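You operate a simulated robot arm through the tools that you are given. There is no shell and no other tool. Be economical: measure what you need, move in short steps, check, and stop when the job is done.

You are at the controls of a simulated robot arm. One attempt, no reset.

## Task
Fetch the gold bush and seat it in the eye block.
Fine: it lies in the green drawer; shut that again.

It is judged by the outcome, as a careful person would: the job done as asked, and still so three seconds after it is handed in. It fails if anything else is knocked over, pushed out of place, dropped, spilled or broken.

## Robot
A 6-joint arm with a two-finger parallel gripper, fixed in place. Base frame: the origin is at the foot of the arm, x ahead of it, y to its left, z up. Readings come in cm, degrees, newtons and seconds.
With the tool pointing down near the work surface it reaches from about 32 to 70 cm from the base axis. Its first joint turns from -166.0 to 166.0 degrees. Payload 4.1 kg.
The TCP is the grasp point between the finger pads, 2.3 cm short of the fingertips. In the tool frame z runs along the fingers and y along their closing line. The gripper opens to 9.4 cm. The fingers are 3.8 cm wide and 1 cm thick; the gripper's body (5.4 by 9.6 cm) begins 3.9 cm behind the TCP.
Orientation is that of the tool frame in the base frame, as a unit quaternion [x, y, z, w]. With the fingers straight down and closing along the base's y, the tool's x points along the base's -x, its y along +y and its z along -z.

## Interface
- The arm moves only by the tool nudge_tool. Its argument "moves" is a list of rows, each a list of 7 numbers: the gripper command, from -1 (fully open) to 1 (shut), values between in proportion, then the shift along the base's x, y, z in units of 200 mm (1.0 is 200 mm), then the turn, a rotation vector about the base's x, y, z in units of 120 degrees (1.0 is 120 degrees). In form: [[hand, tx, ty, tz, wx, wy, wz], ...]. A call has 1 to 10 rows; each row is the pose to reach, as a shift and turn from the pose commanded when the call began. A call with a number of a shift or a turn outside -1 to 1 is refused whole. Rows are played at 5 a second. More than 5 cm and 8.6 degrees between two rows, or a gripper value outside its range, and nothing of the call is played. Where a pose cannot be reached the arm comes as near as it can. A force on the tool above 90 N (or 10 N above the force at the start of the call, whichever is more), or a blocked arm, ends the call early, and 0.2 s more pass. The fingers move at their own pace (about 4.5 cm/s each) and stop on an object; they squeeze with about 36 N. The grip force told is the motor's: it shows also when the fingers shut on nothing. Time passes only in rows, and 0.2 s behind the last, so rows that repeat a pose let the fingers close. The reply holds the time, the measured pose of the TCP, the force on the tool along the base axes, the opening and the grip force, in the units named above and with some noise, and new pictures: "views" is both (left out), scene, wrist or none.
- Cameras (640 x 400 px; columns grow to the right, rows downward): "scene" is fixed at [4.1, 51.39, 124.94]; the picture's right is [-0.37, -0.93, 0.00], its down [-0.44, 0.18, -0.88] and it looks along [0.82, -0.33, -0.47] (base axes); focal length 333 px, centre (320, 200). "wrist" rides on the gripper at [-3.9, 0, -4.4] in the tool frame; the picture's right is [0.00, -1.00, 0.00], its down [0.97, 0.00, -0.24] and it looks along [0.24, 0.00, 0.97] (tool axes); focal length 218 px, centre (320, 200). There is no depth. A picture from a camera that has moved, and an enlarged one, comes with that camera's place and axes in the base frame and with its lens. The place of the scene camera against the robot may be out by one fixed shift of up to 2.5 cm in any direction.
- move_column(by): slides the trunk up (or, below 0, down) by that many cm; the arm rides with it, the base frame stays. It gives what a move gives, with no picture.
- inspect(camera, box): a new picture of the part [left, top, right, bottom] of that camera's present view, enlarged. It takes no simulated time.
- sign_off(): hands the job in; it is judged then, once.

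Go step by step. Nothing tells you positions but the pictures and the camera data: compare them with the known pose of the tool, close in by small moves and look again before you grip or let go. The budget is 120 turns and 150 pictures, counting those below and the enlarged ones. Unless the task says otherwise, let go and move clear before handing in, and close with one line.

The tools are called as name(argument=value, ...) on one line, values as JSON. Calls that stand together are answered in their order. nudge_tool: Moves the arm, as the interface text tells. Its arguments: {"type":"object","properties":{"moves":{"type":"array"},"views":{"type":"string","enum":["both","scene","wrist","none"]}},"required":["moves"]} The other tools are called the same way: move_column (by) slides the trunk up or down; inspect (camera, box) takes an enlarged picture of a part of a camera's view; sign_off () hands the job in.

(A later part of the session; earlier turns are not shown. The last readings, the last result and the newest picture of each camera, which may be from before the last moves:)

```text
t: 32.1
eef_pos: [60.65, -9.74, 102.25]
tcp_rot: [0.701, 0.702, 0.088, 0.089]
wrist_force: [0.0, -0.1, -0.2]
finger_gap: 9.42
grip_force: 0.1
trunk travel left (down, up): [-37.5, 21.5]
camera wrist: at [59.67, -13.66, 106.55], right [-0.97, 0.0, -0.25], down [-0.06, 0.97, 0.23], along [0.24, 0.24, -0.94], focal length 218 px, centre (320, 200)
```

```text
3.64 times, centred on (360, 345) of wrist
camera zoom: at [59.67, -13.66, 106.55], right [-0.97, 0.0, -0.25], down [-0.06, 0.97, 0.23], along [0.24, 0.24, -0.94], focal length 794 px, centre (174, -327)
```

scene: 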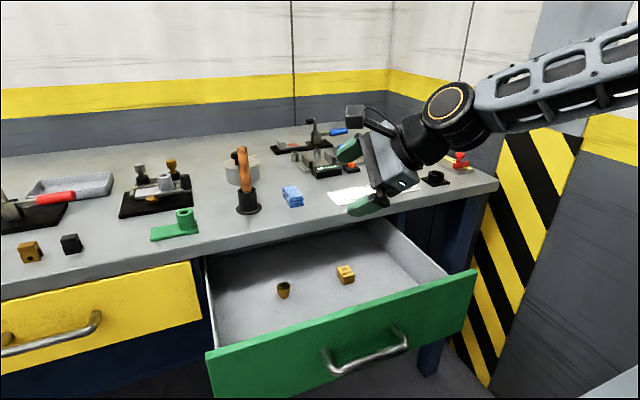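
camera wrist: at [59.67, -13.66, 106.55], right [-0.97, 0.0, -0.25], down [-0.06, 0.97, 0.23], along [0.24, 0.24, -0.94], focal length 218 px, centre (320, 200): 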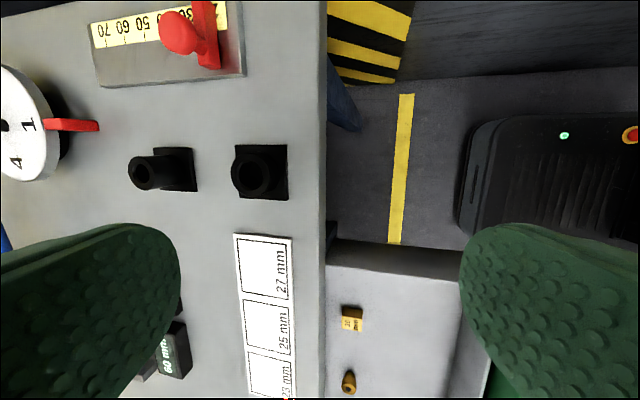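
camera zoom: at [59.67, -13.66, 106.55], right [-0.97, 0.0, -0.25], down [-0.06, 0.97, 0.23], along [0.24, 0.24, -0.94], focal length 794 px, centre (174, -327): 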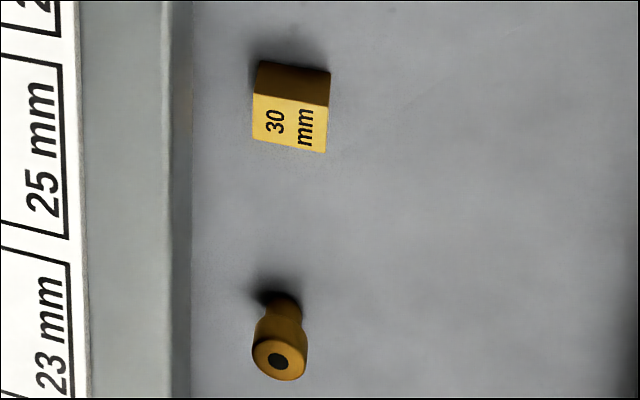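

The sockets alone don't settle it. I'll go left for a close look at the green boss and the jig.

nudge_tool(moves=[[-1, -0.1, 0.2, 0.0, 0, 0, 0], [-1, -0.2, 0.4, 0, 0, 0, 0], [-1, -0.3, 0.6, 0, 0, 0, 0], [-1, -0.4, 0.8, 0, 0, 0, 0], [-1, -0.4, 1.0, 0, 0, 0, 0]], views="none")

nudge_tool(moves=[[-1, 0, 0.2, 0.0, 0, -0.06, 0], [-1, 0, 0.4, 0.05, 0, -0.12, 0], [-1, 0, 0.6, 0.1, 0, -0.18, 0], [-1, 0, 0.8, 0.1, 0, -0.24, 0], [-1, 0, 0.95, 0.1, 0, -0.24, 0]], views="both")

```text
t: 33.4
eef_pos: [52.72, 10.24, 102.4]
tcp_rot: [0.701, 0.702, 0.09, 0.089]
wrist_force: [0.4, 0.5, -0.6]
finger_gap: 9.42
grip_force: 0.0
trunk travel left (down, up): [-37.5, 21.5]
```

```text
t: 34.5
eef_pos: [52.67, 29.38, 104.47]
tcp_rot: [0.656, 0.657, 0.262, 0.263]
wrist_force: [0.5, -0.1, 0.8]
finger_gap: 9.42
grip_force: 0.0
trunk travel left (down, up): [-37.5, 21.5]
camera wrist: at [49.76, 25.56, 107.61], right [-0.73, 0.0, -0.69], down [-0.17, 0.97, 0.17], along [0.67, 0.24, -0.7], focal length 218 px, centre (320, 200)
```

scene: 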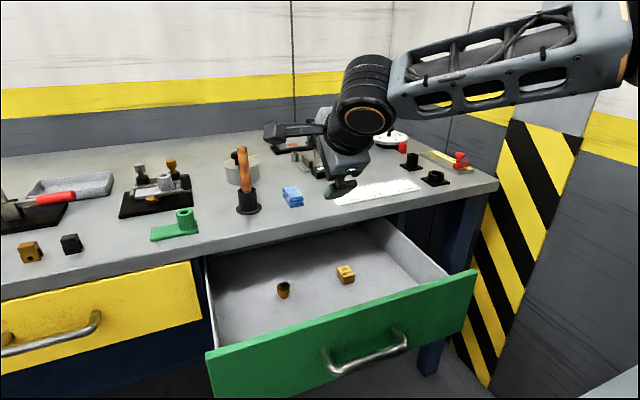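
wrist: 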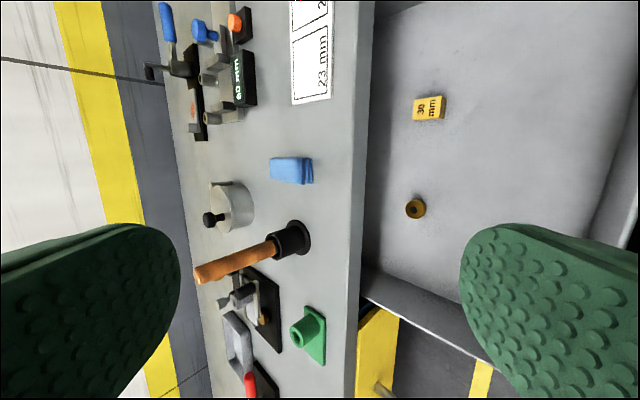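

nudge_tool(moves=[[-1, -0.1, 0.2, 0.0, 0, 0, 0], [-1, -0.15, 0.4, 0, 0, 0, 0], [-1, -0.2, 0.6, 0, 0, 0, 0], [-1, -0.2, 0.8, 0, 0, 0, 0]], views="wrist")

inspect(camera="wrist", box=[170, 120, 370, 320])

```text
t: 35.5
eef_pos: [48.96, 45.24, 104.53]
tcp_rot: [0.656, 0.657, 0.262, 0.261]
wrist_force: [0.3, -0.3, 0.4]
finger_gap: 9.4
grip_force: 0.1
trunk travel left (down, up): [-37.5, 21.5]
camera wrist: at [45.93, 41.42, 107.74], right [-0.73, 0.0, -0.69], down [-0.17, 0.97, 0.17], along [0.67, 0.24, -0.71], focal length 218 px, centre (320, 200)
```

wrist: 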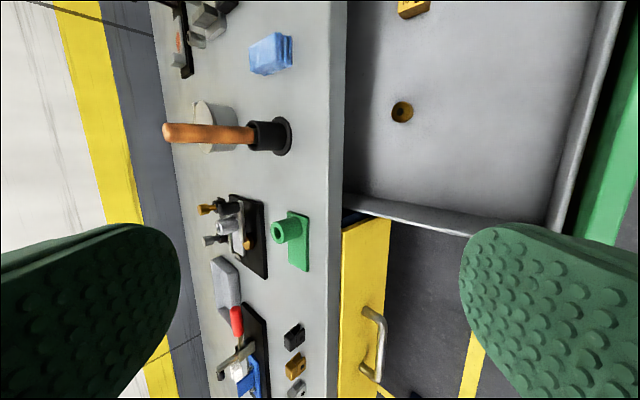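

```text
2.00 times, centred on (270, 220) of wrist
camera zoom: at [45.93, 41.42, 107.74], right [-0.73, 0.0, -0.69], down [-0.17, 0.97, 0.17], along [0.67, 0.24, -0.71], focal length 436 px, centre (420, 160)
```

zoom: 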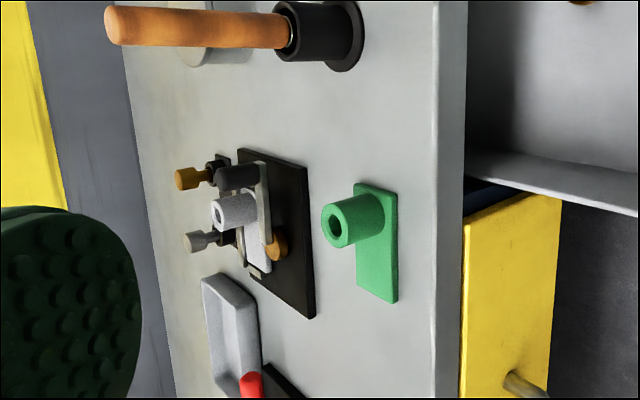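

inspect(camera="scene", box=[145, 165, 205, 235])

inspect(camera="wrist", box=[190, 185, 320, 285])

inspect(camera="wrist", box=[370, 80, 440, 140])

inspect(camera="scene", box=[260, 265, 310, 310])

inspect(camera="wrist", box=[210, 300, 330, 400])

```text
5.71 times, centred on (175, 200) of scene
camera zoom: at [4.1, 51.39, 124.94], right [-0.37, -0.93, 0.0], down [-0.44, 0.18, -0.88], along [0.82, -0.33, -0.47], focal length 1901 px, centre (1149, 200)
```

zoom: 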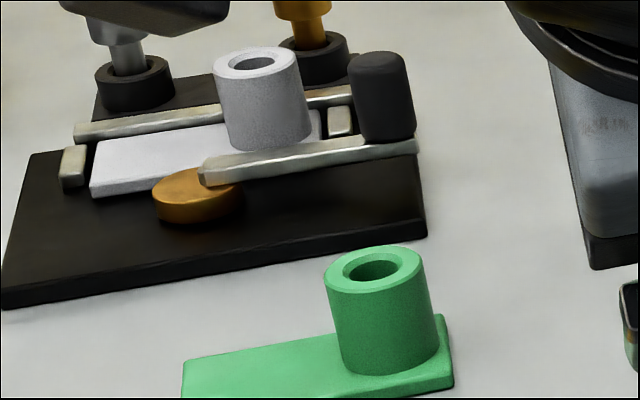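

```text
4.00 times, centred on (255, 235) of wrist
camera zoom: at [45.93, 41.42, 107.74], right [-0.73, 0.0, -0.69], down [-0.17, 0.97, 0.17], along [0.67, 0.24, -0.71], focal length 873 px, centre (580, 60)
```

zoom: 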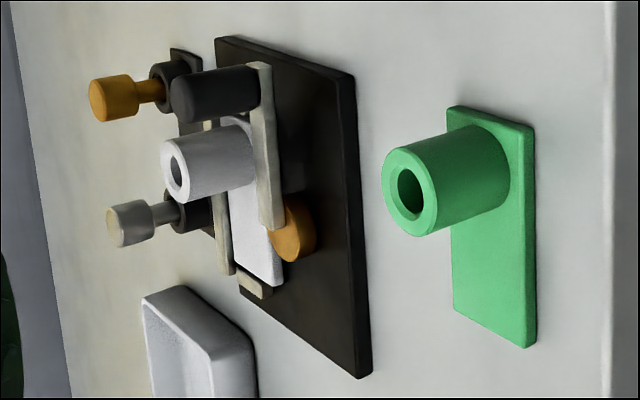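

```text
6.67 times, centred on (405, 110) of wrist
camera zoom: at [45.93, 41.42, 107.74], right [-0.73, 0.0, -0.69], down [-0.17, 0.97, 0.17], along [0.67, 0.24, -0.71], focal length 1455 px, centre (-247, 800)
```

zoom: 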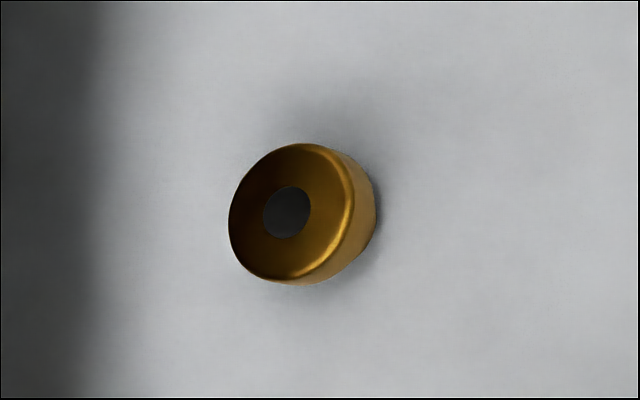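

```text
8.89 times, centred on (285, 288) of scene
camera zoom: at [4.1, 51.39, 124.94], right [-0.37, -0.93, 0.0], down [-0.44, 0.18, -0.88], along [0.82, -0.33, -0.47], focal length 2957 px, centre (631, -578)
```

zoom: 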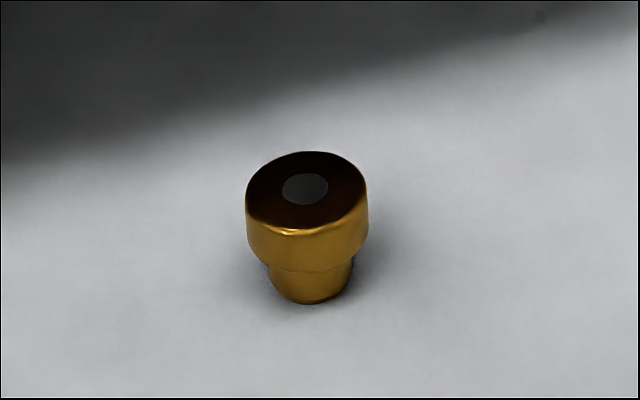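

```text
4.00 times, centred on (270, 350) of wrist
camera zoom: at [45.93, 41.42, 107.74], right [-0.73, 0.0, -0.69], down [-0.17, 0.97, 0.17], along [0.67, 0.24, -0.71], focal length 873 px, centre (520, -400)
```

zoom: 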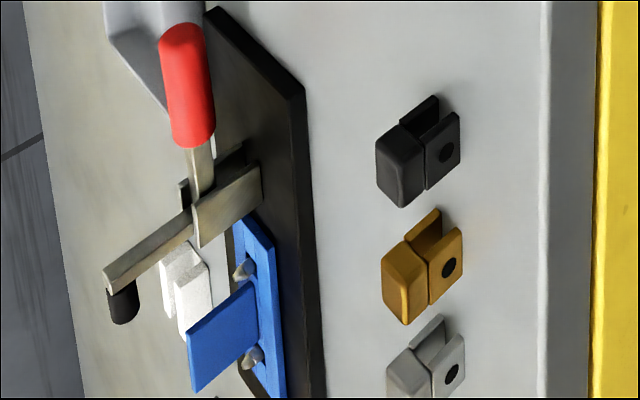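

The bush tail measures about 2.15 cm. The green part's bore is about 2.25 cm, the white part's about 1.8, the black sockets' about 1.75 and 2.6. So I take the green block with the eye, at about (72, 54.4, top z 89.5), as the eye block. It's far out, so I'll test whether a level tool pointing that way can get there.

nudge_tool(moves=[[-1, -0.05, -0.05, 0.0, -0.0429, -0.0384, 0.0383], [-1, -0.1, -0.1, 0.05, -0.0858, -0.0768, 0.0766], [-1, -0.1, -0.15, 0.1, -0.1287, -0.1152, 0.1149], [-1, -0.1, -0.2, 0.1, -0.1716, -0.1536, 0.1532], [-1, -0.1, -0.2, 0.1, -0.2145, -0.192, 0.1915], [-1, -0.1, -0.2, 0.1, -0.2574, -0.2304, 0.2298], [-1, -0.1, -0.2, 0.1, -0.3003, -0.2688, 0.2681]], views="none")

nudge_tool(moves=[[-1, 0, 0, 0, -0.0429, -0.0384, 0.0383], [-1, 0, 0, 0, -0.0858, -0.0768, 0.0766], [-1, 0, 0, 0, -0.1287, -0.1152, 0.1149], [-1, 0, 0, 0, -0.1716, -0.1536, 0.1532], [-1, 0, 0, 0, -0.2145, -0.192, 0.1915], [-1, 0, 0, 0, -0.2574, -0.2304, 0.2298], [-1, 0, 0, 0, -0.3003, -0.2688, 0.2681]], views="both")

```text
t: 37.1
eef_pos: [46.88, 41.13, 106.47]
tcp_rot: [0.246, 0.76, 0.278, 0.534]
wrist_force: [-0.4, 1.4, 0.4]
finger_gap: 9.38
grip_force: 0.0
trunk travel left (down, up): [-37.5, 21.5]
```

```text
t: 38.8
eef_pos: [46.87, 41.38, 106.52]
tcp_rot: [-0.224, 0.67, 0.224, 0.671]
wrist_force: [0.6, 0.6, -0.8]
finger_gap: 9.42
grip_force: 0.1
trunk travel left (down, up): [-37.5, 21.5]
camera wrist: at [43.36, 38.67, 110.35], right [0.6, -0.8, 0.0], down [-0.19, -0.14, -0.97], along [0.78, 0.58, -0.24], focal length 218 px, centre (320, 200)
```

scene: 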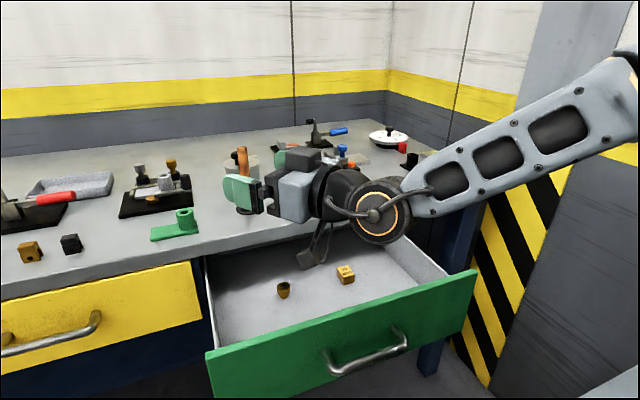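
wrist: 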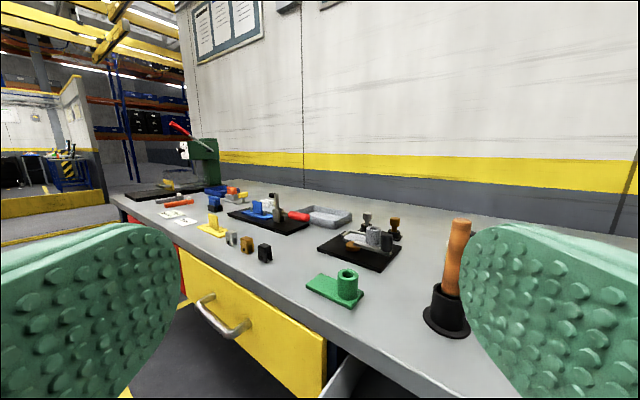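

inspect(camera="wrist", box=[120, 110, 320, 270])

inspect(camera="wrist", box=[290, 200, 420, 310])

```text
2.50 times, centred on (220, 190) of wrist
camera zoom: at [43.36, 38.67, 110.35], right [0.6, -0.8, 0.0], down [-0.19, -0.14, -0.97], along [0.78, 0.58, -0.24], focal length 546 px, centre (570, 225)
```

zoom: 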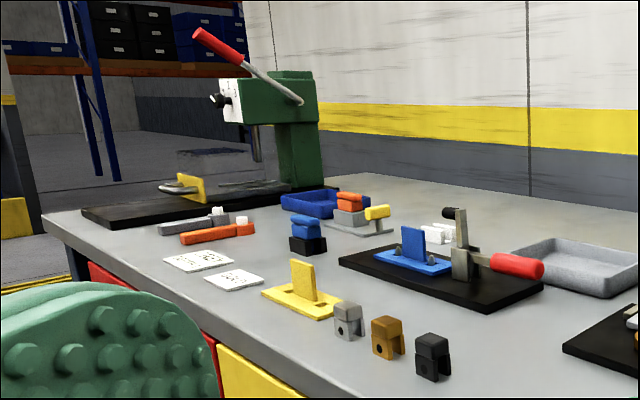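

```text
3.64 times, centred on (355, 255) of wrist
camera zoom: at [43.36, 38.67, 110.35], right [0.6, -0.8, 0.0], down [-0.19, -0.14, -0.97], along [0.78, 0.58, -0.24], focal length 794 px, centre (193, 0)
```

zoom: 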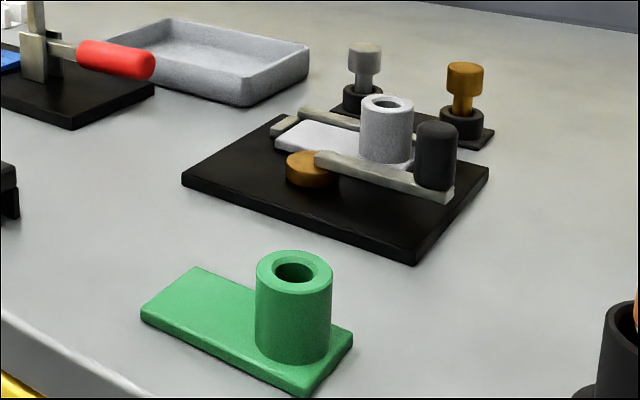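

The level pose works. I'll test how far it stretches toward the green eye, staying well above it.

nudge_tool(moves=[[0, 0.2, 0.1, -0.08, 0, 0, 0], [0, 0.4, 0.2, -0.16, 0, 0, 0], [0, 0.6, 0.3, -0.24, 0, 0, 0], [0, 0.8, 0.4, -0.32, 0, 0, 0], [0, 1.0, 0.5, -0.4, 0, 0, 0]], views="both")

```text
t: 40.0
eef_pos: [66.6, 51.88, 98.48]
tcp_rot: [-0.22, 0.673, 0.22, 0.671]
wrist_force: [-0.5, -0.4, 0.0]
finger_gap: 4.69
grip_force: 0.0
out of reach, approached as far as the arm can: row 2, 3, 4, 5
trunk travel left (down, up): [-37.5, 21.5]
camera wrist: at [63.14, 49.23, 102.35], right [0.59, -0.81, 0.0], down [-0.2, -0.14, -0.97], along [0.78, 0.57, -0.24], focal length 218 px, centre (320, 200)
```

scene: 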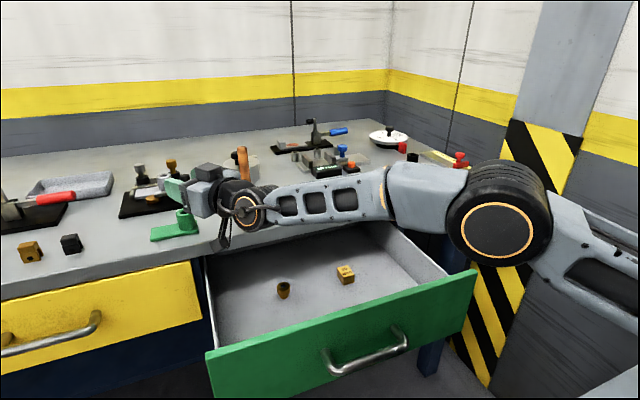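
wrist: 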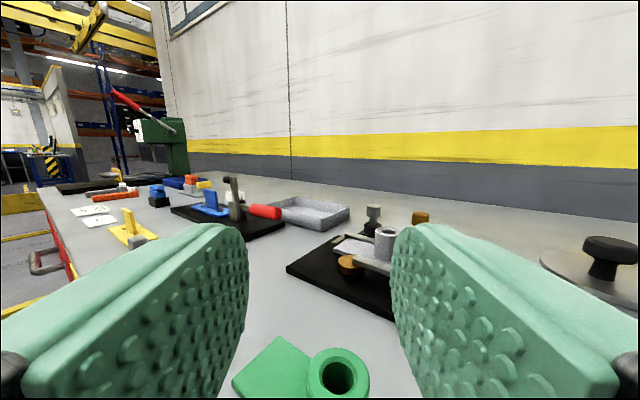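

inspect(camera="wrist", box=[290, 330, 390, 400])

nudge_tool(moves=[[0, 0.05, 0.03, -0.08, 0, 0, 0], [0, 0.1, 0.06, -0.16, 0, 0, 0], [0, 0.18, 0.1, -0.16, 0, 0, 0]], views="none")

```text
5.71 times, centred on (340, 365) of wrist
camera zoom: at [63.14, 49.23, 102.35], right [0.59, -0.81, 0.0], down [-0.2, -0.14, -0.97], along [0.78, 0.57, -0.24], focal length 1247 px, centre (206, -743)
```

zoom: 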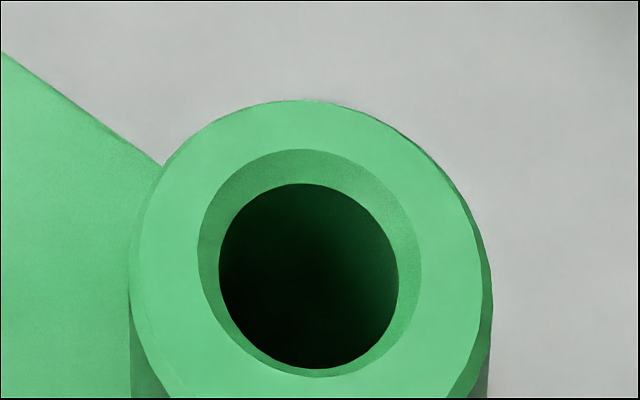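

```text
t: 40.8
eef_pos: [69.48, 53.4, 95.27]
tcp_rot: [-0.223, 0.671, 0.224, 0.671]
wrist_force: [-0.1, -0.3, -0.3]
finger_gap: 4.67
grip_force: 0.1
out of reach, approached as far as the arm can: row 3
trunk travel left (down, up): [-37.5, 21.5]
```

Zooming in changes the picture: the green bore is only about 1.8 cm inside a 2.25 cm chamfer, too small for the ~2.1 cm tail, and it lies beyond the arm's reach. The short black block at about (71.5, -11) has a wider bore and is reachable, so I'll check that one more closely. First I'll retreat.

nudge_tool(moves=[[0, -0.16, -0.12, 0.06, 0, 0, 0], [0, -0.32, -0.24, 0.12, 0, 0, 0], [0, -0.48, -0.36, 0.18, 0, 0, 0], [0, -0.64, -0.48, 0.24, 0, 0, 0], [0, -0.8, -0.6, 0.3, 0, 0, 0], [0, -0.95, -0.7, 0.36, 0, 0, 0]], views="none")

nudge_tool(moves=[[0, 0, -0.2, 0, -0.0178, 0.0535, -0.0309], [0, 0, -0.4, 0, -0.0356, 0.107, -0.0618], [0, 0.0, -0.6, 0, -0.0534, 0.1605, -0.0927], [0, 0.0, -0.8, 0, -0.0712, 0.214, -0.1236], [0, 0.05, -1.0, 0, -0.089, 0.2675, -0.1545], [0, 0.1, -1.0, 0, -0.1068, 0.321, -0.1854], [0, 0.1, -1.0, 0, -0.1246, 0.3745, -0.2163], [0, 0.1, -1.0, 0, -0.1424, 0.428, -0.2472], [0, 0.1, -1.0, 0, -0.16, 0.482, -0.2785]], views="none")

```text
t: 42.1
eef_pos: [49.18, 40.94, 102.95]
tcp_rot: [-0.218, 0.673, 0.218, 0.672]
wrist_force: [-0.4, 0.1, -0.8]
finger_gap: 4.72
grip_force: 0.0
out of reach, approached as far as the arm can: row 1, 2, 3, 4, 5, 6
trunk travel left (down, up): [-37.5, 21.5]
```

```text
t: 44.1
eef_pos: [51.02, 20.91, 102.77]
tcp_rot: [0.001, 0.966, 0.0, 0.258]
wrist_force: [0.2, 0.1, -0.9]
finger_gap: 4.69
grip_force: 0.2
trunk travel left (down, up): [-37.5, 21.5]
```

Now a close top view of the short black block.

nudge_tool(moves=[[0, 0.1, -0.2, 0, 0, 0, 0], [0, 0.2, -0.4, 0, 0, 0, 0], [0, 0.3, -0.6, 0, 0, 0, 0], [0, 0.4, -0.8, 0, 0, 0, 0], [0, 0.5, -1.0, 0, 0, 0, 0]], views="none")

nudge_tool(moves=[[0, 0.1, -0.2, 0, 0, 0, 0], [0, 0.2, -0.4, 0, 0, 0, 0], [0, 0.23, -0.6, 0, 0, 0, 0]], views="both")

inspect(camera="wrist", box=[220, 50, 420, 220])

```text
t: 45.4
eef_pos: [61.18, 0.98, 102.95]
tcp_rot: [0.001, 0.966, 0.0, 0.259]
wrist_force: [-0.1, 0.3, -0.2]
finger_gap: 4.69
grip_force: 0.1
trunk travel left (down, up): [-37.5, 21.5]
```

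```text
t: 46.1
eef_pos: [65.86, -11.02, 102.86]
tcp_rot: [0.001, 0.966, 0.0, 0.259]
wrist_force: [1.2, 0.4, 0.0]
finger_gap: 4.68
grip_force: 0.2
trunk travel left (down, up): [-37.5, 21.5]
camera wrist: at [67.05, -10.98, 108.61], right [0.0, -1.0, 0.0], down [-0.96, 0.0, -0.28], along [0.28, 0.0, -0.96], focal length 218 px, centre (320, 200)
```

scene: 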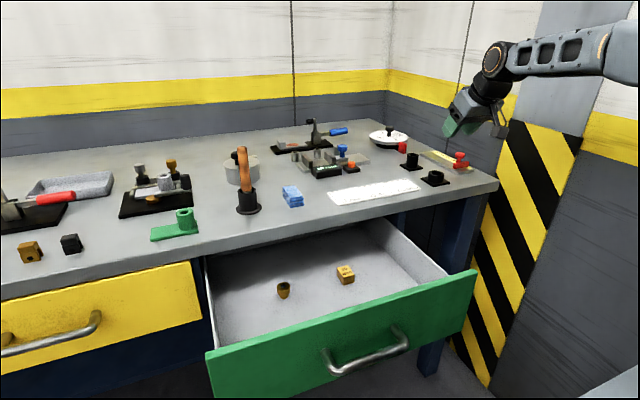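
wrist: 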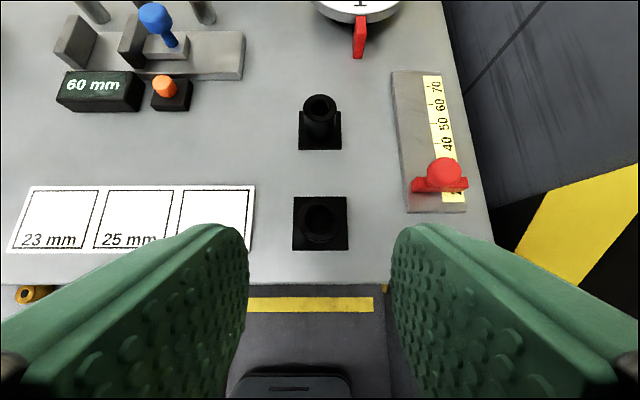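

```text
2.35 times, centred on (320, 135) of wrist
camera zoom: at [67.05, -10.98, 108.61], right [0.0, -1.0, 0.0], down [-0.96, 0.0, -0.28], along [0.28, 0.0, -0.96], focal length 514 px, centre (320, 353)
```

zoom: 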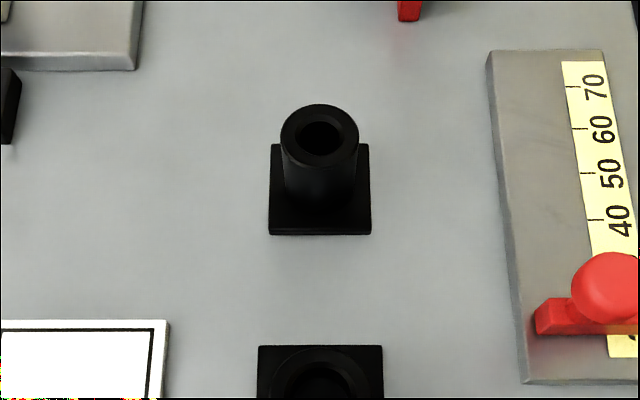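

inspect(camera="wrist", box=[270, 180, 370, 260])

inspect(camera="wrist", box=[280, 80, 360, 160])

```text
5.00 times, centred on (320, 220) of wrist
camera zoom: at [67.05, -10.98, 108.61], right [0.0, -1.0, 0.0], down [-0.96, 0.0, -0.28], along [0.28, 0.0, -0.96], focal length 1091 px, centre (320, 100)
```

zoom: 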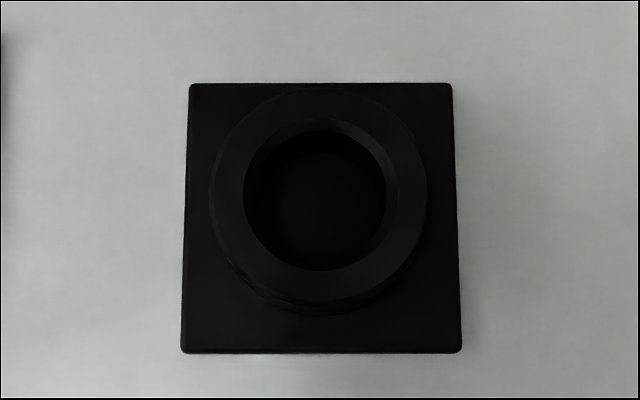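

```text
5.00 times, centred on (320, 120) of wrist
camera zoom: at [67.05, -10.98, 108.61], right [0.0, -1.0, 0.0], down [-0.96, 0.0, -0.28], along [0.28, 0.0, -0.96], focal length 1091 px, centre (320, 600)
```

zoom: 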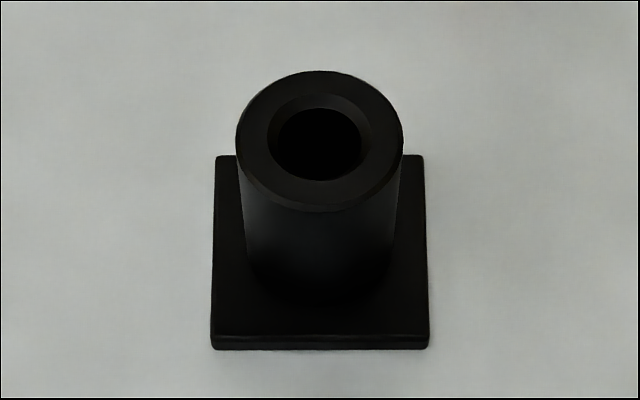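

The short block's bore measures about 2.7 cm and it is centred at (71.1, -10.9); the tall one's bore is only about 1.8 cm. The short black block is therefore the one this bush seats in. I'll go back over the bush.

nudge_tool(moves=[[0, -0.1, 0.2, 0, 0, 0, 0], [0, -0.2, 0.4, 0, 0, 0, 0], [0, -0.3, 0.6, 0, 0, 0, 0], [0, -0.4, 0.8, 0, 0, 0, 0], [0, -0.5, 1.0, 0, 0, 0, 0]], views="none")

nudge_tool(moves=[[0, 0, 0.2, -0.05, 0, 0, 0], [0, 0, 0.4, -0.1, 0, 0, 0], [0, -0.02, 0.6, -0.15, 0, 0, 0], [0, -0.04, 0.8, -0.2, 0, 0, 0], [0, -0.06, 1.0, -0.3, 0, 0, 0]], views="none")

nudge_tool(moves=[[0, 0, 0.15, -0.1, 0, 0, 0], [0, 0, 0.28, -0.2, 0, 0, 0]], views="wrist")

```text
t: 47.4
eef_pos: [55.57, 8.99, 102.98]
tcp_rot: [0.001, 0.966, 0.0, 0.26]
wrist_force: [0.5, -1.8, -0.6]
finger_gap: 4.68
grip_force: 0.1
trunk travel left (down, up): [-37.5, 21.5]
```

```text
t: 48.5
eef_pos: [54.35, 29.18, 96.91]
tcp_rot: [0.001, 0.966, 0.001, 0.26]
wrist_force: [0.1, -0.6, 1.2]
finger_gap: 4.69
grip_force: 0.1
trunk travel left (down, up): [-37.5, 21.5]
```

```text
t: 49.1
eef_pos: [54.48, 34.59, 92.6]
tcp_rot: [0.002, 0.966, 0.0, 0.259]
wrist_force: [-0.8, -0.1, 0.2]
finger_gap: 4.71
grip_force: 0.0
trunk travel left (down, up): [-37.5, 21.5]
camera wrist: at [55.63, 34.66, 98.41], right [0.0, -1.0, 0.0], down [-0.96, 0.0, -0.28], along [0.28, 0.0, -0.96], focal length 218 px, centre (320, 200)
```

wrist: 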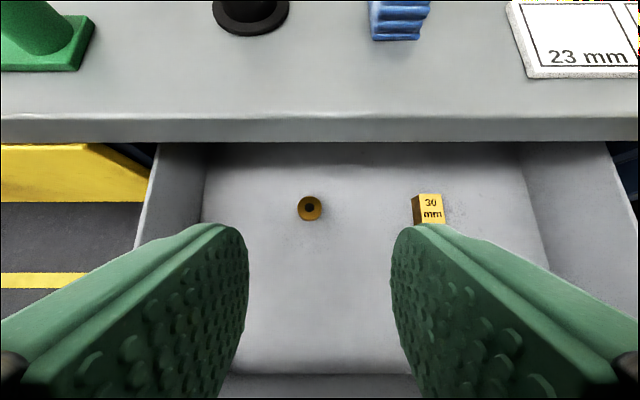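

The bush head is near (61.9, 35.9). I'll come in along the tool axis and stop 8 cm short to look again.

nudge_tool(moves=[[0, 0.03, 0.03, -0.15, 0, 0, 0], [0, 0.06, 0.065, -0.3, 0, 0, 0], [0, 0.1, 0.065, -0.45, 0, 0, 0], [0, 0.14, 0.065, -0.615, 0, 0, 0]], views="both")

inspect(camera="wrist", box=[240, 130, 400, 230])

```text
t: 50.1
eef_pos: [57.3, 35.91, 80.42]
tcp_rot: [0.001, 0.966, 0.001, 0.26]
wrist_force: [-0.6, 0.3, 0.2]
finger_gap: 4.68
grip_force: 0.1
trunk travel left (down, up): [-37.5, 21.5]
camera wrist: at [58.52, 35.9, 86.19], right [0.0, -1.0, 0.0], down [-0.96, 0.0, -0.28], along [0.28, 0.0, -0.96], focal length 218 px, centre (320, 200)
```

scene: 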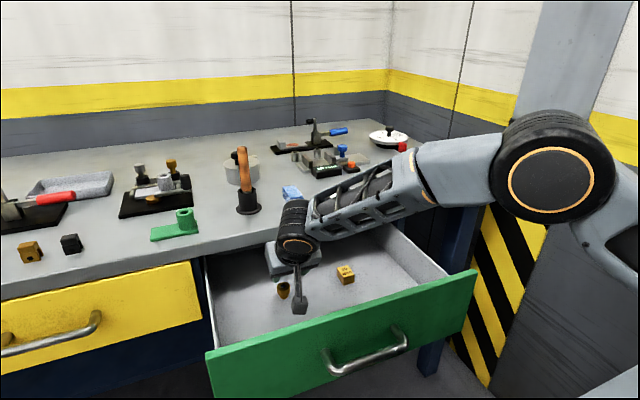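
wrist: 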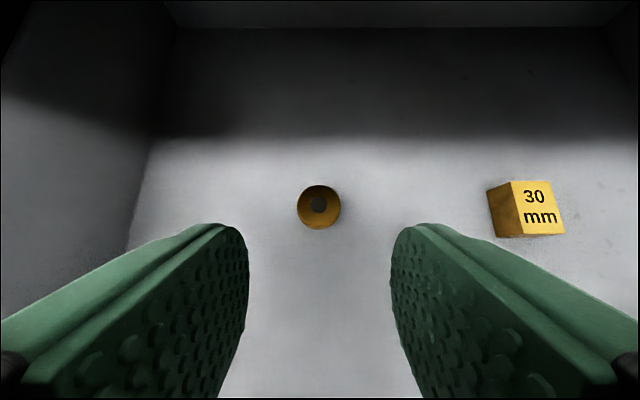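

```text
4.00 times, centred on (320, 180) of wrist
camera zoom: at [58.52, 35.9, 86.19], right [0.0, -1.0, 0.0], down [-0.96, 0.0, -0.28], along [0.28, 0.0, -0.96], focal length 873 px, centre (320, 280)
```

zoom: 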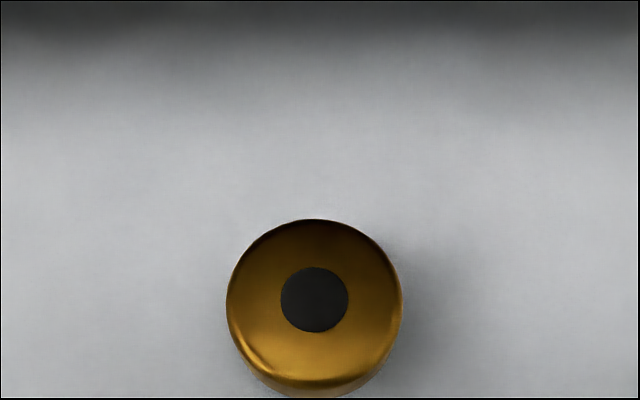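

Comparing the two views puts the head top at about z≈72, centred near (62.2, 36.0). I'll continue in along the tool axis.

nudge_tool(moves=[[0, 0.06, 0.004, -0.1, 0, 0, 0], [0, 0.12, 0.004, -0.2, 0, 0, 0], [0, 0.16, 0.004, -0.265, 0, 0, 0]], views="both")

inspect(camera="scene", box=[250, 230, 350, 320])

```text
t: 51.0
eef_pos: [60.64, 36.02, 75.26]
tcp_rot: [0.002, 0.966, 0.0, 0.259]
wrist_force: [-0.3, -0.5, 0.1]
finger_gap: 4.69
grip_force: 0.0
trunk travel left (down, up): [-37.5, 21.5]
camera wrist: at [61.7, 36.03, 80.96], right [0.0, -1.0, 0.0], down [-0.96, 0.0, -0.28], along [0.28, 0.0, -0.96], focal length 218 px, centre (320, 200)
```

scene: 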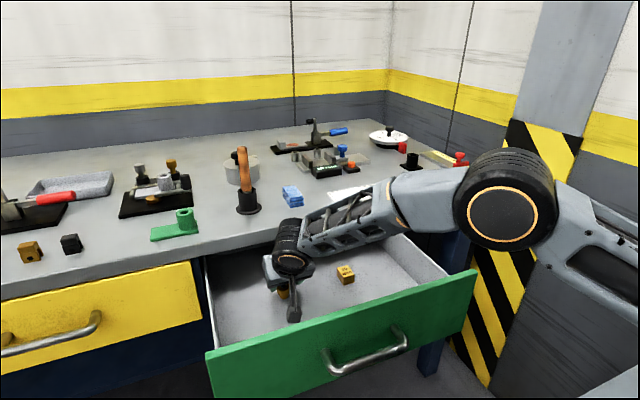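
wrist: 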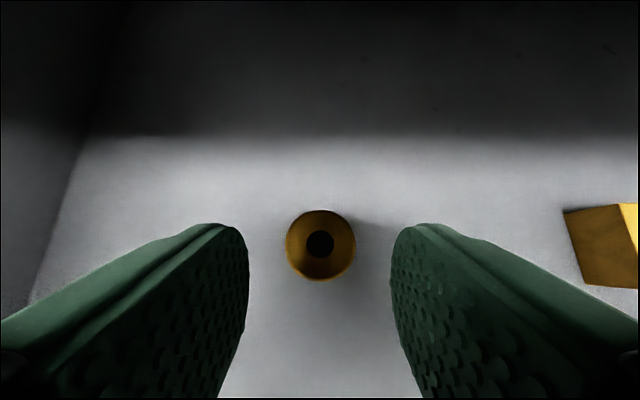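

```text
4.44 times, centred on (300, 275) of scene
camera zoom: at [4.1, 51.39, 124.94], right [-0.37, -0.93, 0.0], down [-0.44, 0.18, -0.88], along [0.82, -0.33, -0.47], focal length 1479 px, centre (409, -133)
```

zoom: 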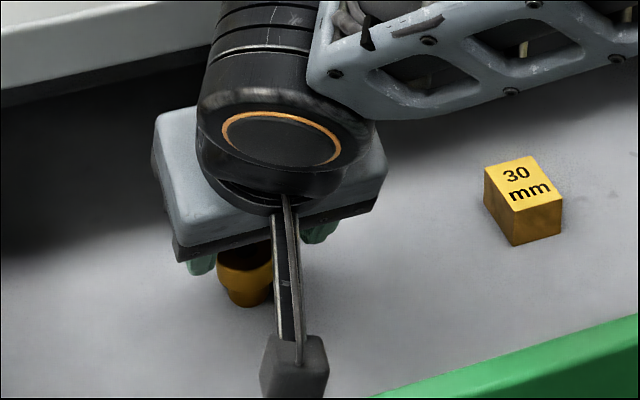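

The bush is centred between the fingers. I'll go down the last 2.5 cm so the fingertips hold only the head.

nudge_tool(moves=[[0, 0.03, 0, -0.06, 0, 0, 0], [0, 0.058, 0, -0.12, 0, 0, 0], [0, 0.058, 0, -0.12, 0, 0, 0]], views="both")

inspect(camera="scene", box=[250, 230, 350, 320])

```text
t: 51.8
eef_pos: [61.69, 35.87, 72.71]
tcp_rot: [0.001, 0.966, 0.001, 0.259]
wrist_force: [0.9, 0.1, 0.1]
finger_gap: 4.69
grip_force: 0.1
trunk travel left (down, up): [-37.5, 21.5]
camera wrist: at [62.94, 35.98, 78.52], right [0.0, -1.0, 0.0], down [-0.96, 0.0, -0.28], along [0.28, 0.0, -0.96], focal length 218 px, centre (320, 200)
```

scene: 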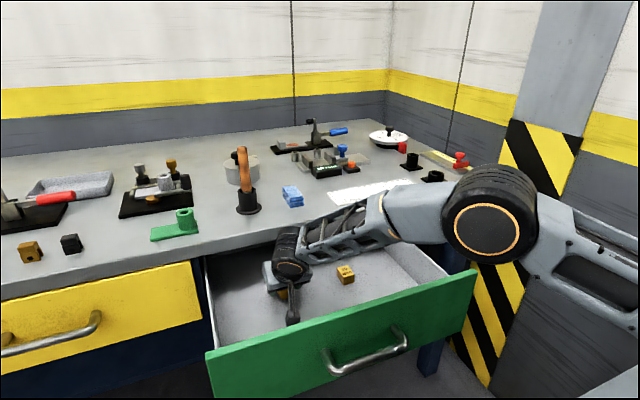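
wrist: 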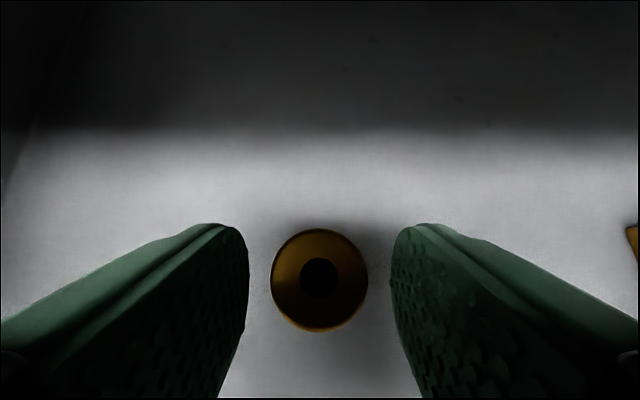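

```text
4.44 times, centred on (300, 275) of scene
camera zoom: at [4.1, 51.39, 124.94], right [-0.37, -0.93, 0.0], down [-0.44, 0.18, -0.88], along [0.82, -0.33, -0.47], focal length 1479 px, centre (409, -133)
```

zoom: 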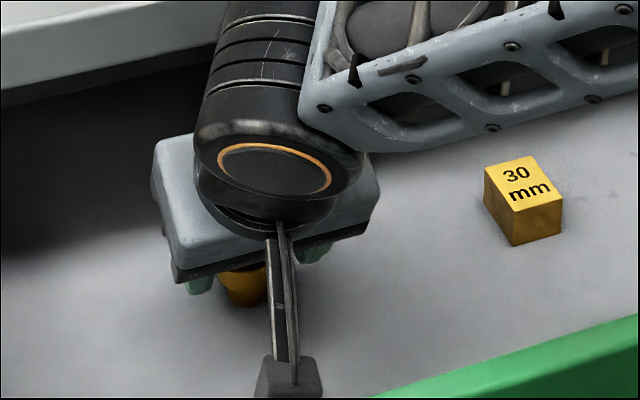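

The fingers straddle the head properly, so I'll close on it.

nudge_tool(moves=[[0.3, 0, 0, 0, 0, 0, 0], [1, 0, 0, 0, 0, 0, 0], [1, 0, 0, 0, 0, 0, 0], [1, 0, 0, 0, 0, 0, 0]], views="wrist")

```text
t: 52.8
eef_pos: [61.68, 36.04, 72.77]
tcp_rot: [0.002, 0.966, 0.001, 0.259]
wrist_force: [0.3, -0.4, 0.9]
finger_gap: 3.07
grip_force: 35.3
trunk travel left (down, up): [-37.5, 21.5]
camera wrist: at [62.92, 35.99, 78.53], right [0.0, -1.0, 0.0], down [-0.96, 0.0, -0.28], along [0.28, 0.0, -0.96], focal length 218 px, centre (320, 200)
```

wrist: 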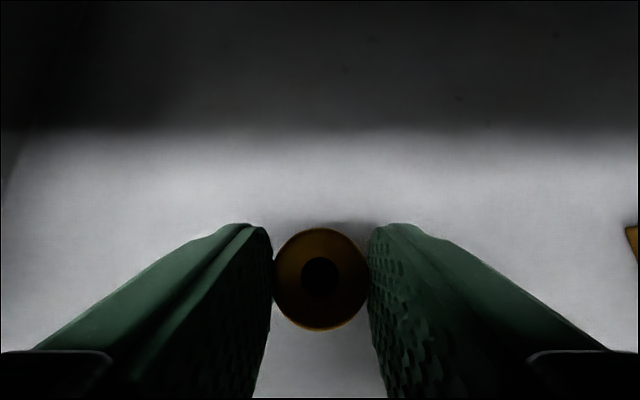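

The head is 3.07 cm across, so the tail is about 2.1 cm, which fits the short block. The hold is only on the top edge, so I'll reopen, drop 0.7 cm, and grip again.

nudge_tool(moves=[[0.1, 0, 0, 0, 0, 0, 0], [0.1, 0, 0, 0, 0, 0, 0], [0.1, 0, 0, -0.035, 0, 0, 0], [0.1, 0, 0, -0.035, 0, 0, 0], [1, 0, 0, -0.035, 0, 0, 0], [1, 0, 0, -0.035, 0, 0, 0], [1, 0, 0, -0.035, 0, 0, 0], [1, 0, 0, -0.035, 0, 0, 0]], views="wrist")

```text
t: 54.5
eef_pos: [61.52, 35.97, 72.04]
tcp_rot: [0.002, 0.966, 0.001, 0.26]
wrist_force: [-0.5, 0.2, 0.6]
finger_gap: 3.06
grip_force: 35.9
trunk travel left (down, up): [-37.5, 21.5]
camera wrist: at [62.84, 35.98, 77.82], right [0.0, -1.0, 0.0], down [-0.96, 0.0, -0.28], along [0.28, 0.0, -0.96], focal length 218 px, centre (320, 200)
```

wrist: 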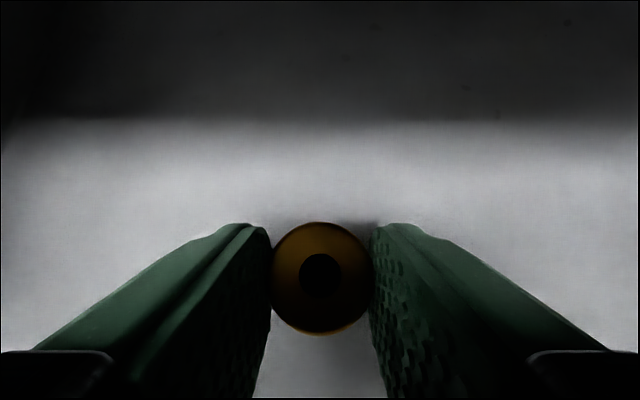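

The grip is firm. The bush axis is 0.9 cm ahead of the TCP in x, and its base is 3.94 cm below. I'll lift out backward, clear of the bench edge.

nudge_tool(moves=[[1, -0.01, 0, 0.06, 0, 0, 0], [1, -0.06, 0, 0.16, 0, 0, 0], [1, -0.13, 0, 0.3, 0, 0, 0], [1, -0.2, 0, 0.46, 0, 0, 0], [1, -0.28, 0, 0.65, 0, 0, 0], [1, -0.36, 0, 0.85, 0, 0, 0], [1, -0.4, 0, 1.0, 0, 0, 0]], views="none")

nudge_tool(moves=[[1, 0, 0, 0.2, 0, 0, 0], [1, 0, -0.1, 0.4, 0, 0, 0], [1, 0, -0.3, 0.45, 0, 0, 0], [1, 0, -0.5, 0.45, 0, 0, 0], [1, 0, -0.7, 0.45, 0, 0, 0], [1, 0, -0.9, 0.45, 0, 0, 0]], views="both")

```text
t: 56.1
eef_pos: [53.68, 36.11, 92.17]
tcp_rot: [0.002, 0.966, 0.0, 0.259]
wrist_force: [-0.5, -0.3, -0.3]
finger_gap: 0.0
grip_force: 36.3
trunk travel left (down, up): [-37.5, 21.5]
```

```text
t: 57.5
eef_pos: [53.47, 17.93, 100.97]
tcp_rot: [0.0, 0.965, 0.001, 0.261]
wrist_force: [-0.5, -0.4, 0.1]
finger_gap: 0.02
grip_force: 36.0
trunk travel left (down, up): [-37.5, 21.5]
camera wrist: at [54.65, 17.97, 106.79], right [0.0, -1.0, 0.0], down [-0.96, 0.0, -0.28], along [0.28, 0.0, -0.96], focal length 218 px, centre (320, 200)
```

scene: 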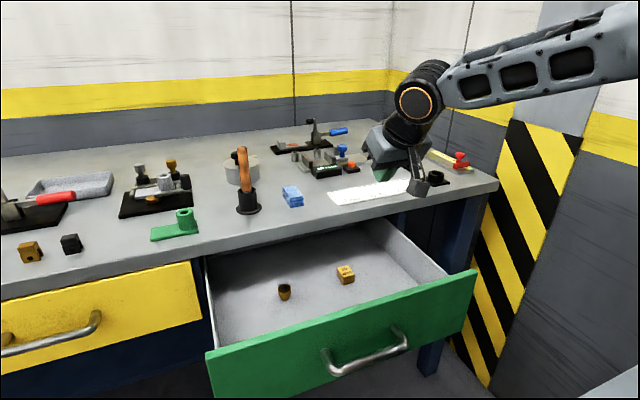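
wrist: 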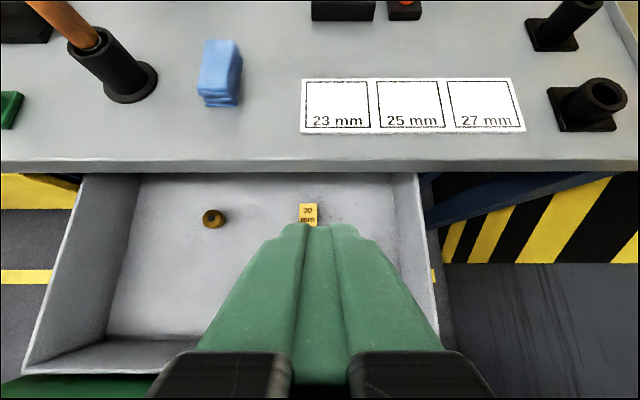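

The bush slipped out and is still in the drawer. I'll check how it stands.

inspect(camera="scene", box=[260, 265, 310, 310])

inspect(camera="wrist", box=[180, 190, 330, 240])

```text
8.89 times, centred on (285, 288) of scene
camera zoom: at [4.1, 51.39, 124.94], right [-0.37, -0.93, 0.0], down [-0.44, 0.18, -0.88], along [0.82, -0.33, -0.47], focal length 2957 px, centre (631, -578)
```

zoom: 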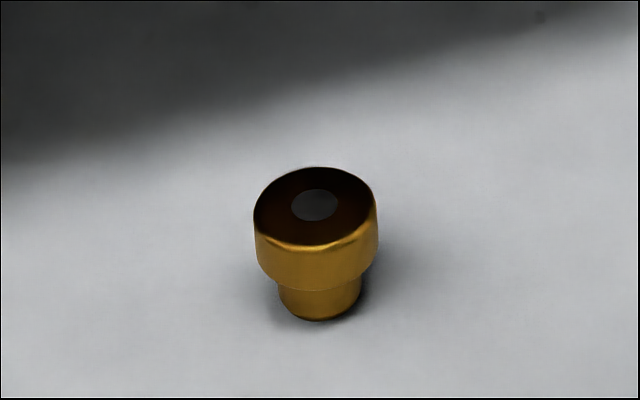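

```text
4.27 times, centred on (255, 215) of wrist
camera zoom: at [54.65, 17.97, 106.79], right [0.0, -1.0, 0.0], down [-0.96, 0.0, -0.28], along [0.28, 0.0, -0.96], focal length 931 px, centre (597, 136)
```

zoom: 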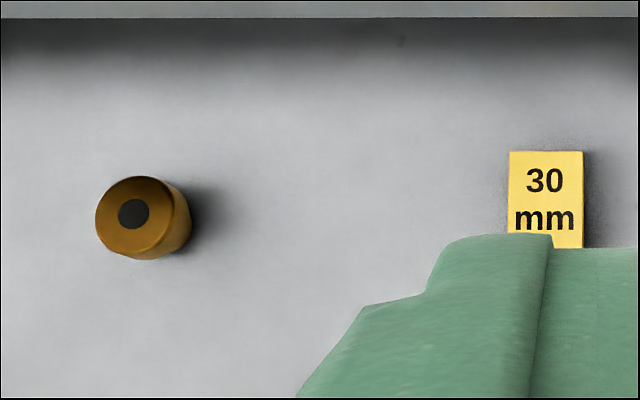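

It still stands upright, just shifted slightly to about (61.8, 36.0). I'll reopen, return, and this time take the whole head height between the pads.

nudge_tool(moves=[[0, 0, 0.1, 0, 0, 0, 0], [0, 0, 0.3, 0, 0, 0, 0], [0, 0, 0.5, -0.1, 0, 0, 0], [0, 0, 0.7, -0.25, 0, 0, 0], [0, 0.0, 0.9, -0.4, 0, 0, 0], [0, 0.05, 0.9, -0.6, 0, 0, 0], [0, 0.12, 0.9, -0.8, 0, 0, 0], [0, 0.18, 0.9, -1.0, 0, 0, 0]], views="wrist")

inspect(camera="wrist", box=[260, 160, 380, 240])

```text
t: 59.4
eef_pos: [57.28, 35.99, 81.14]
tcp_rot: [0.001, 0.966, 0.001, 0.26]
wrist_force: [0.5, -0.1, 1.0]
finger_gap: 4.68
grip_force: 0.0
trunk travel left (down, up): [-37.5, 21.5]
camera wrist: at [58.49, 35.97, 86.84], right [0.0, -1.0, 0.0], down [-0.96, 0.0, -0.28], along [0.28, 0.0, -0.96], focal length 218 px, centre (320, 200)
```

wrist: 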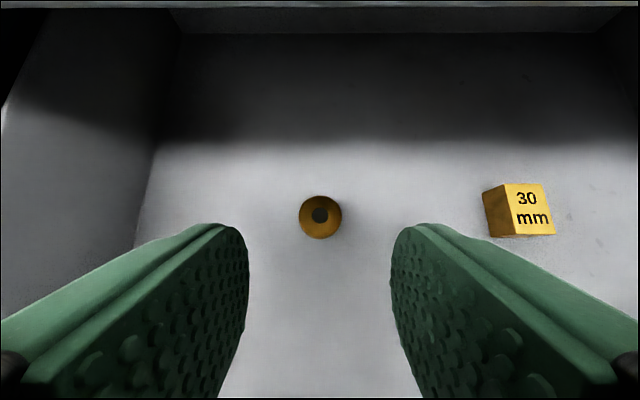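

```text
5.00 times, centred on (320, 200) of wrist
camera zoom: at [58.49, 35.97, 86.84], right [0.0, -1.0, 0.0], down [-0.96, 0.0, -0.28], along [0.28, 0.0, -0.96], focal length 1091 px, centre (320, 200)
```

zoom: 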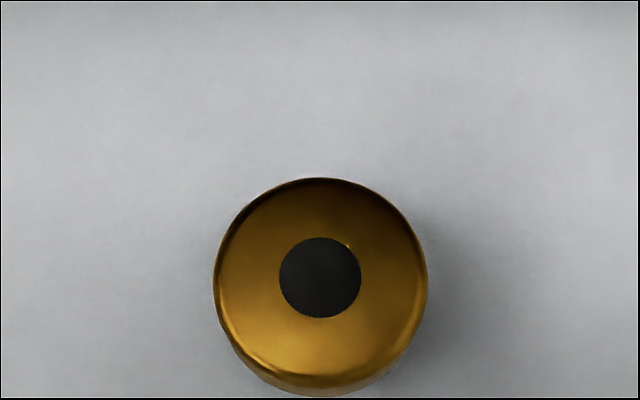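

I'll lower to z≈71.1 with the TCP at x≈61.4.

nudge_tool(moves=[[0, 0.07, 0, -0.14, 0, 0, 0], [0, 0.13, 0, -0.27, 0, 0, 0], [0, 0.18, 0, -0.4, 0, 0, 0], [0, 0.2, 0, -0.46, 0, 0, 0], [0, 0.205, 0, -0.5, 0, 0, 0], [0, 0.205, 0, -0.5, 0, 0, 0]], views="wrist")

```text
t: 60.8
eef_pos: [61.15, 35.95, 71.11]
tcp_rot: [0.002, 0.966, 0.0, 0.26]
wrist_force: [-0.6, -0.5, -0.2]
finger_gap: 4.72
grip_force: 0.0
trunk travel left (down, up): [-37.5, 21.5]
camera wrist: at [62.39, 35.99, 76.87], right [0.0, -1.0, 0.0], down [-0.96, 0.0, -0.28], along [0.28, 0.0, -0.96], focal length 218 px, centre (320, 200)
```

wrist: 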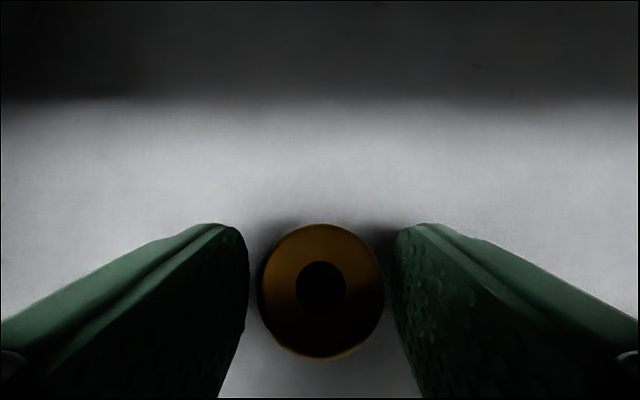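

The head top is now level with the TCP. I'll grip and lift slowly by about 2 cm.

nudge_tool(moves=[[1, 0, 0, 0, 0, 0, 0], [1, 0, 0, 0, 0, 0, 0], [1, 0, 0, 0, 0, 0, 0], [1, 0, 0, 0, 0, 0, 0], [1, 0, 0, 0.01, 0, 0, 0], [1, 0, 0, 0.02, 0, 0, 0], [1, 0, 0, 0.035, 0, 0, 0], [1, -0.005, 0, 0.055, 0, 0, 0], [1, -0.01, 0, 0.08, 0, 0, 0], [1, -0.015, 0, 0.1, 0, 0, 0]], views="both")

```text
t: 63.0
eef_pos: [61.01, 36.01, 73.01]
tcp_rot: [0.001, 0.966, 0.001, 0.259]
wrist_force: [0.4, -0.2, -1.3]
finger_gap: 3.1
grip_force: 35.8
trunk travel left (down, up): [-37.5, 21.5]
camera wrist: at [62.26, 35.97, 78.84], right [0.0, -1.0, 0.0], down [-0.96, 0.0, -0.28], along [0.28, 0.0, -0.96], focal length 218 px, centre (320, 200)
```

scene: 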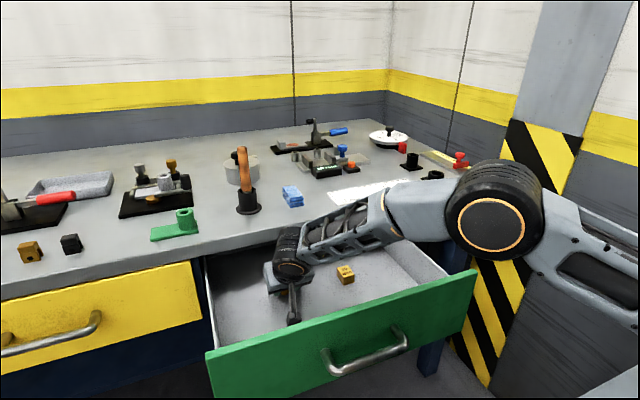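
wrist: 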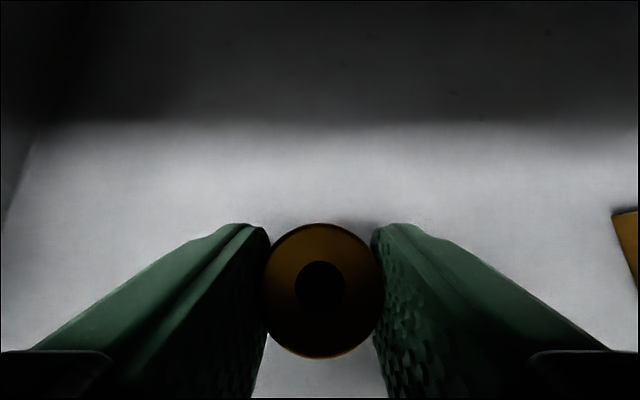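

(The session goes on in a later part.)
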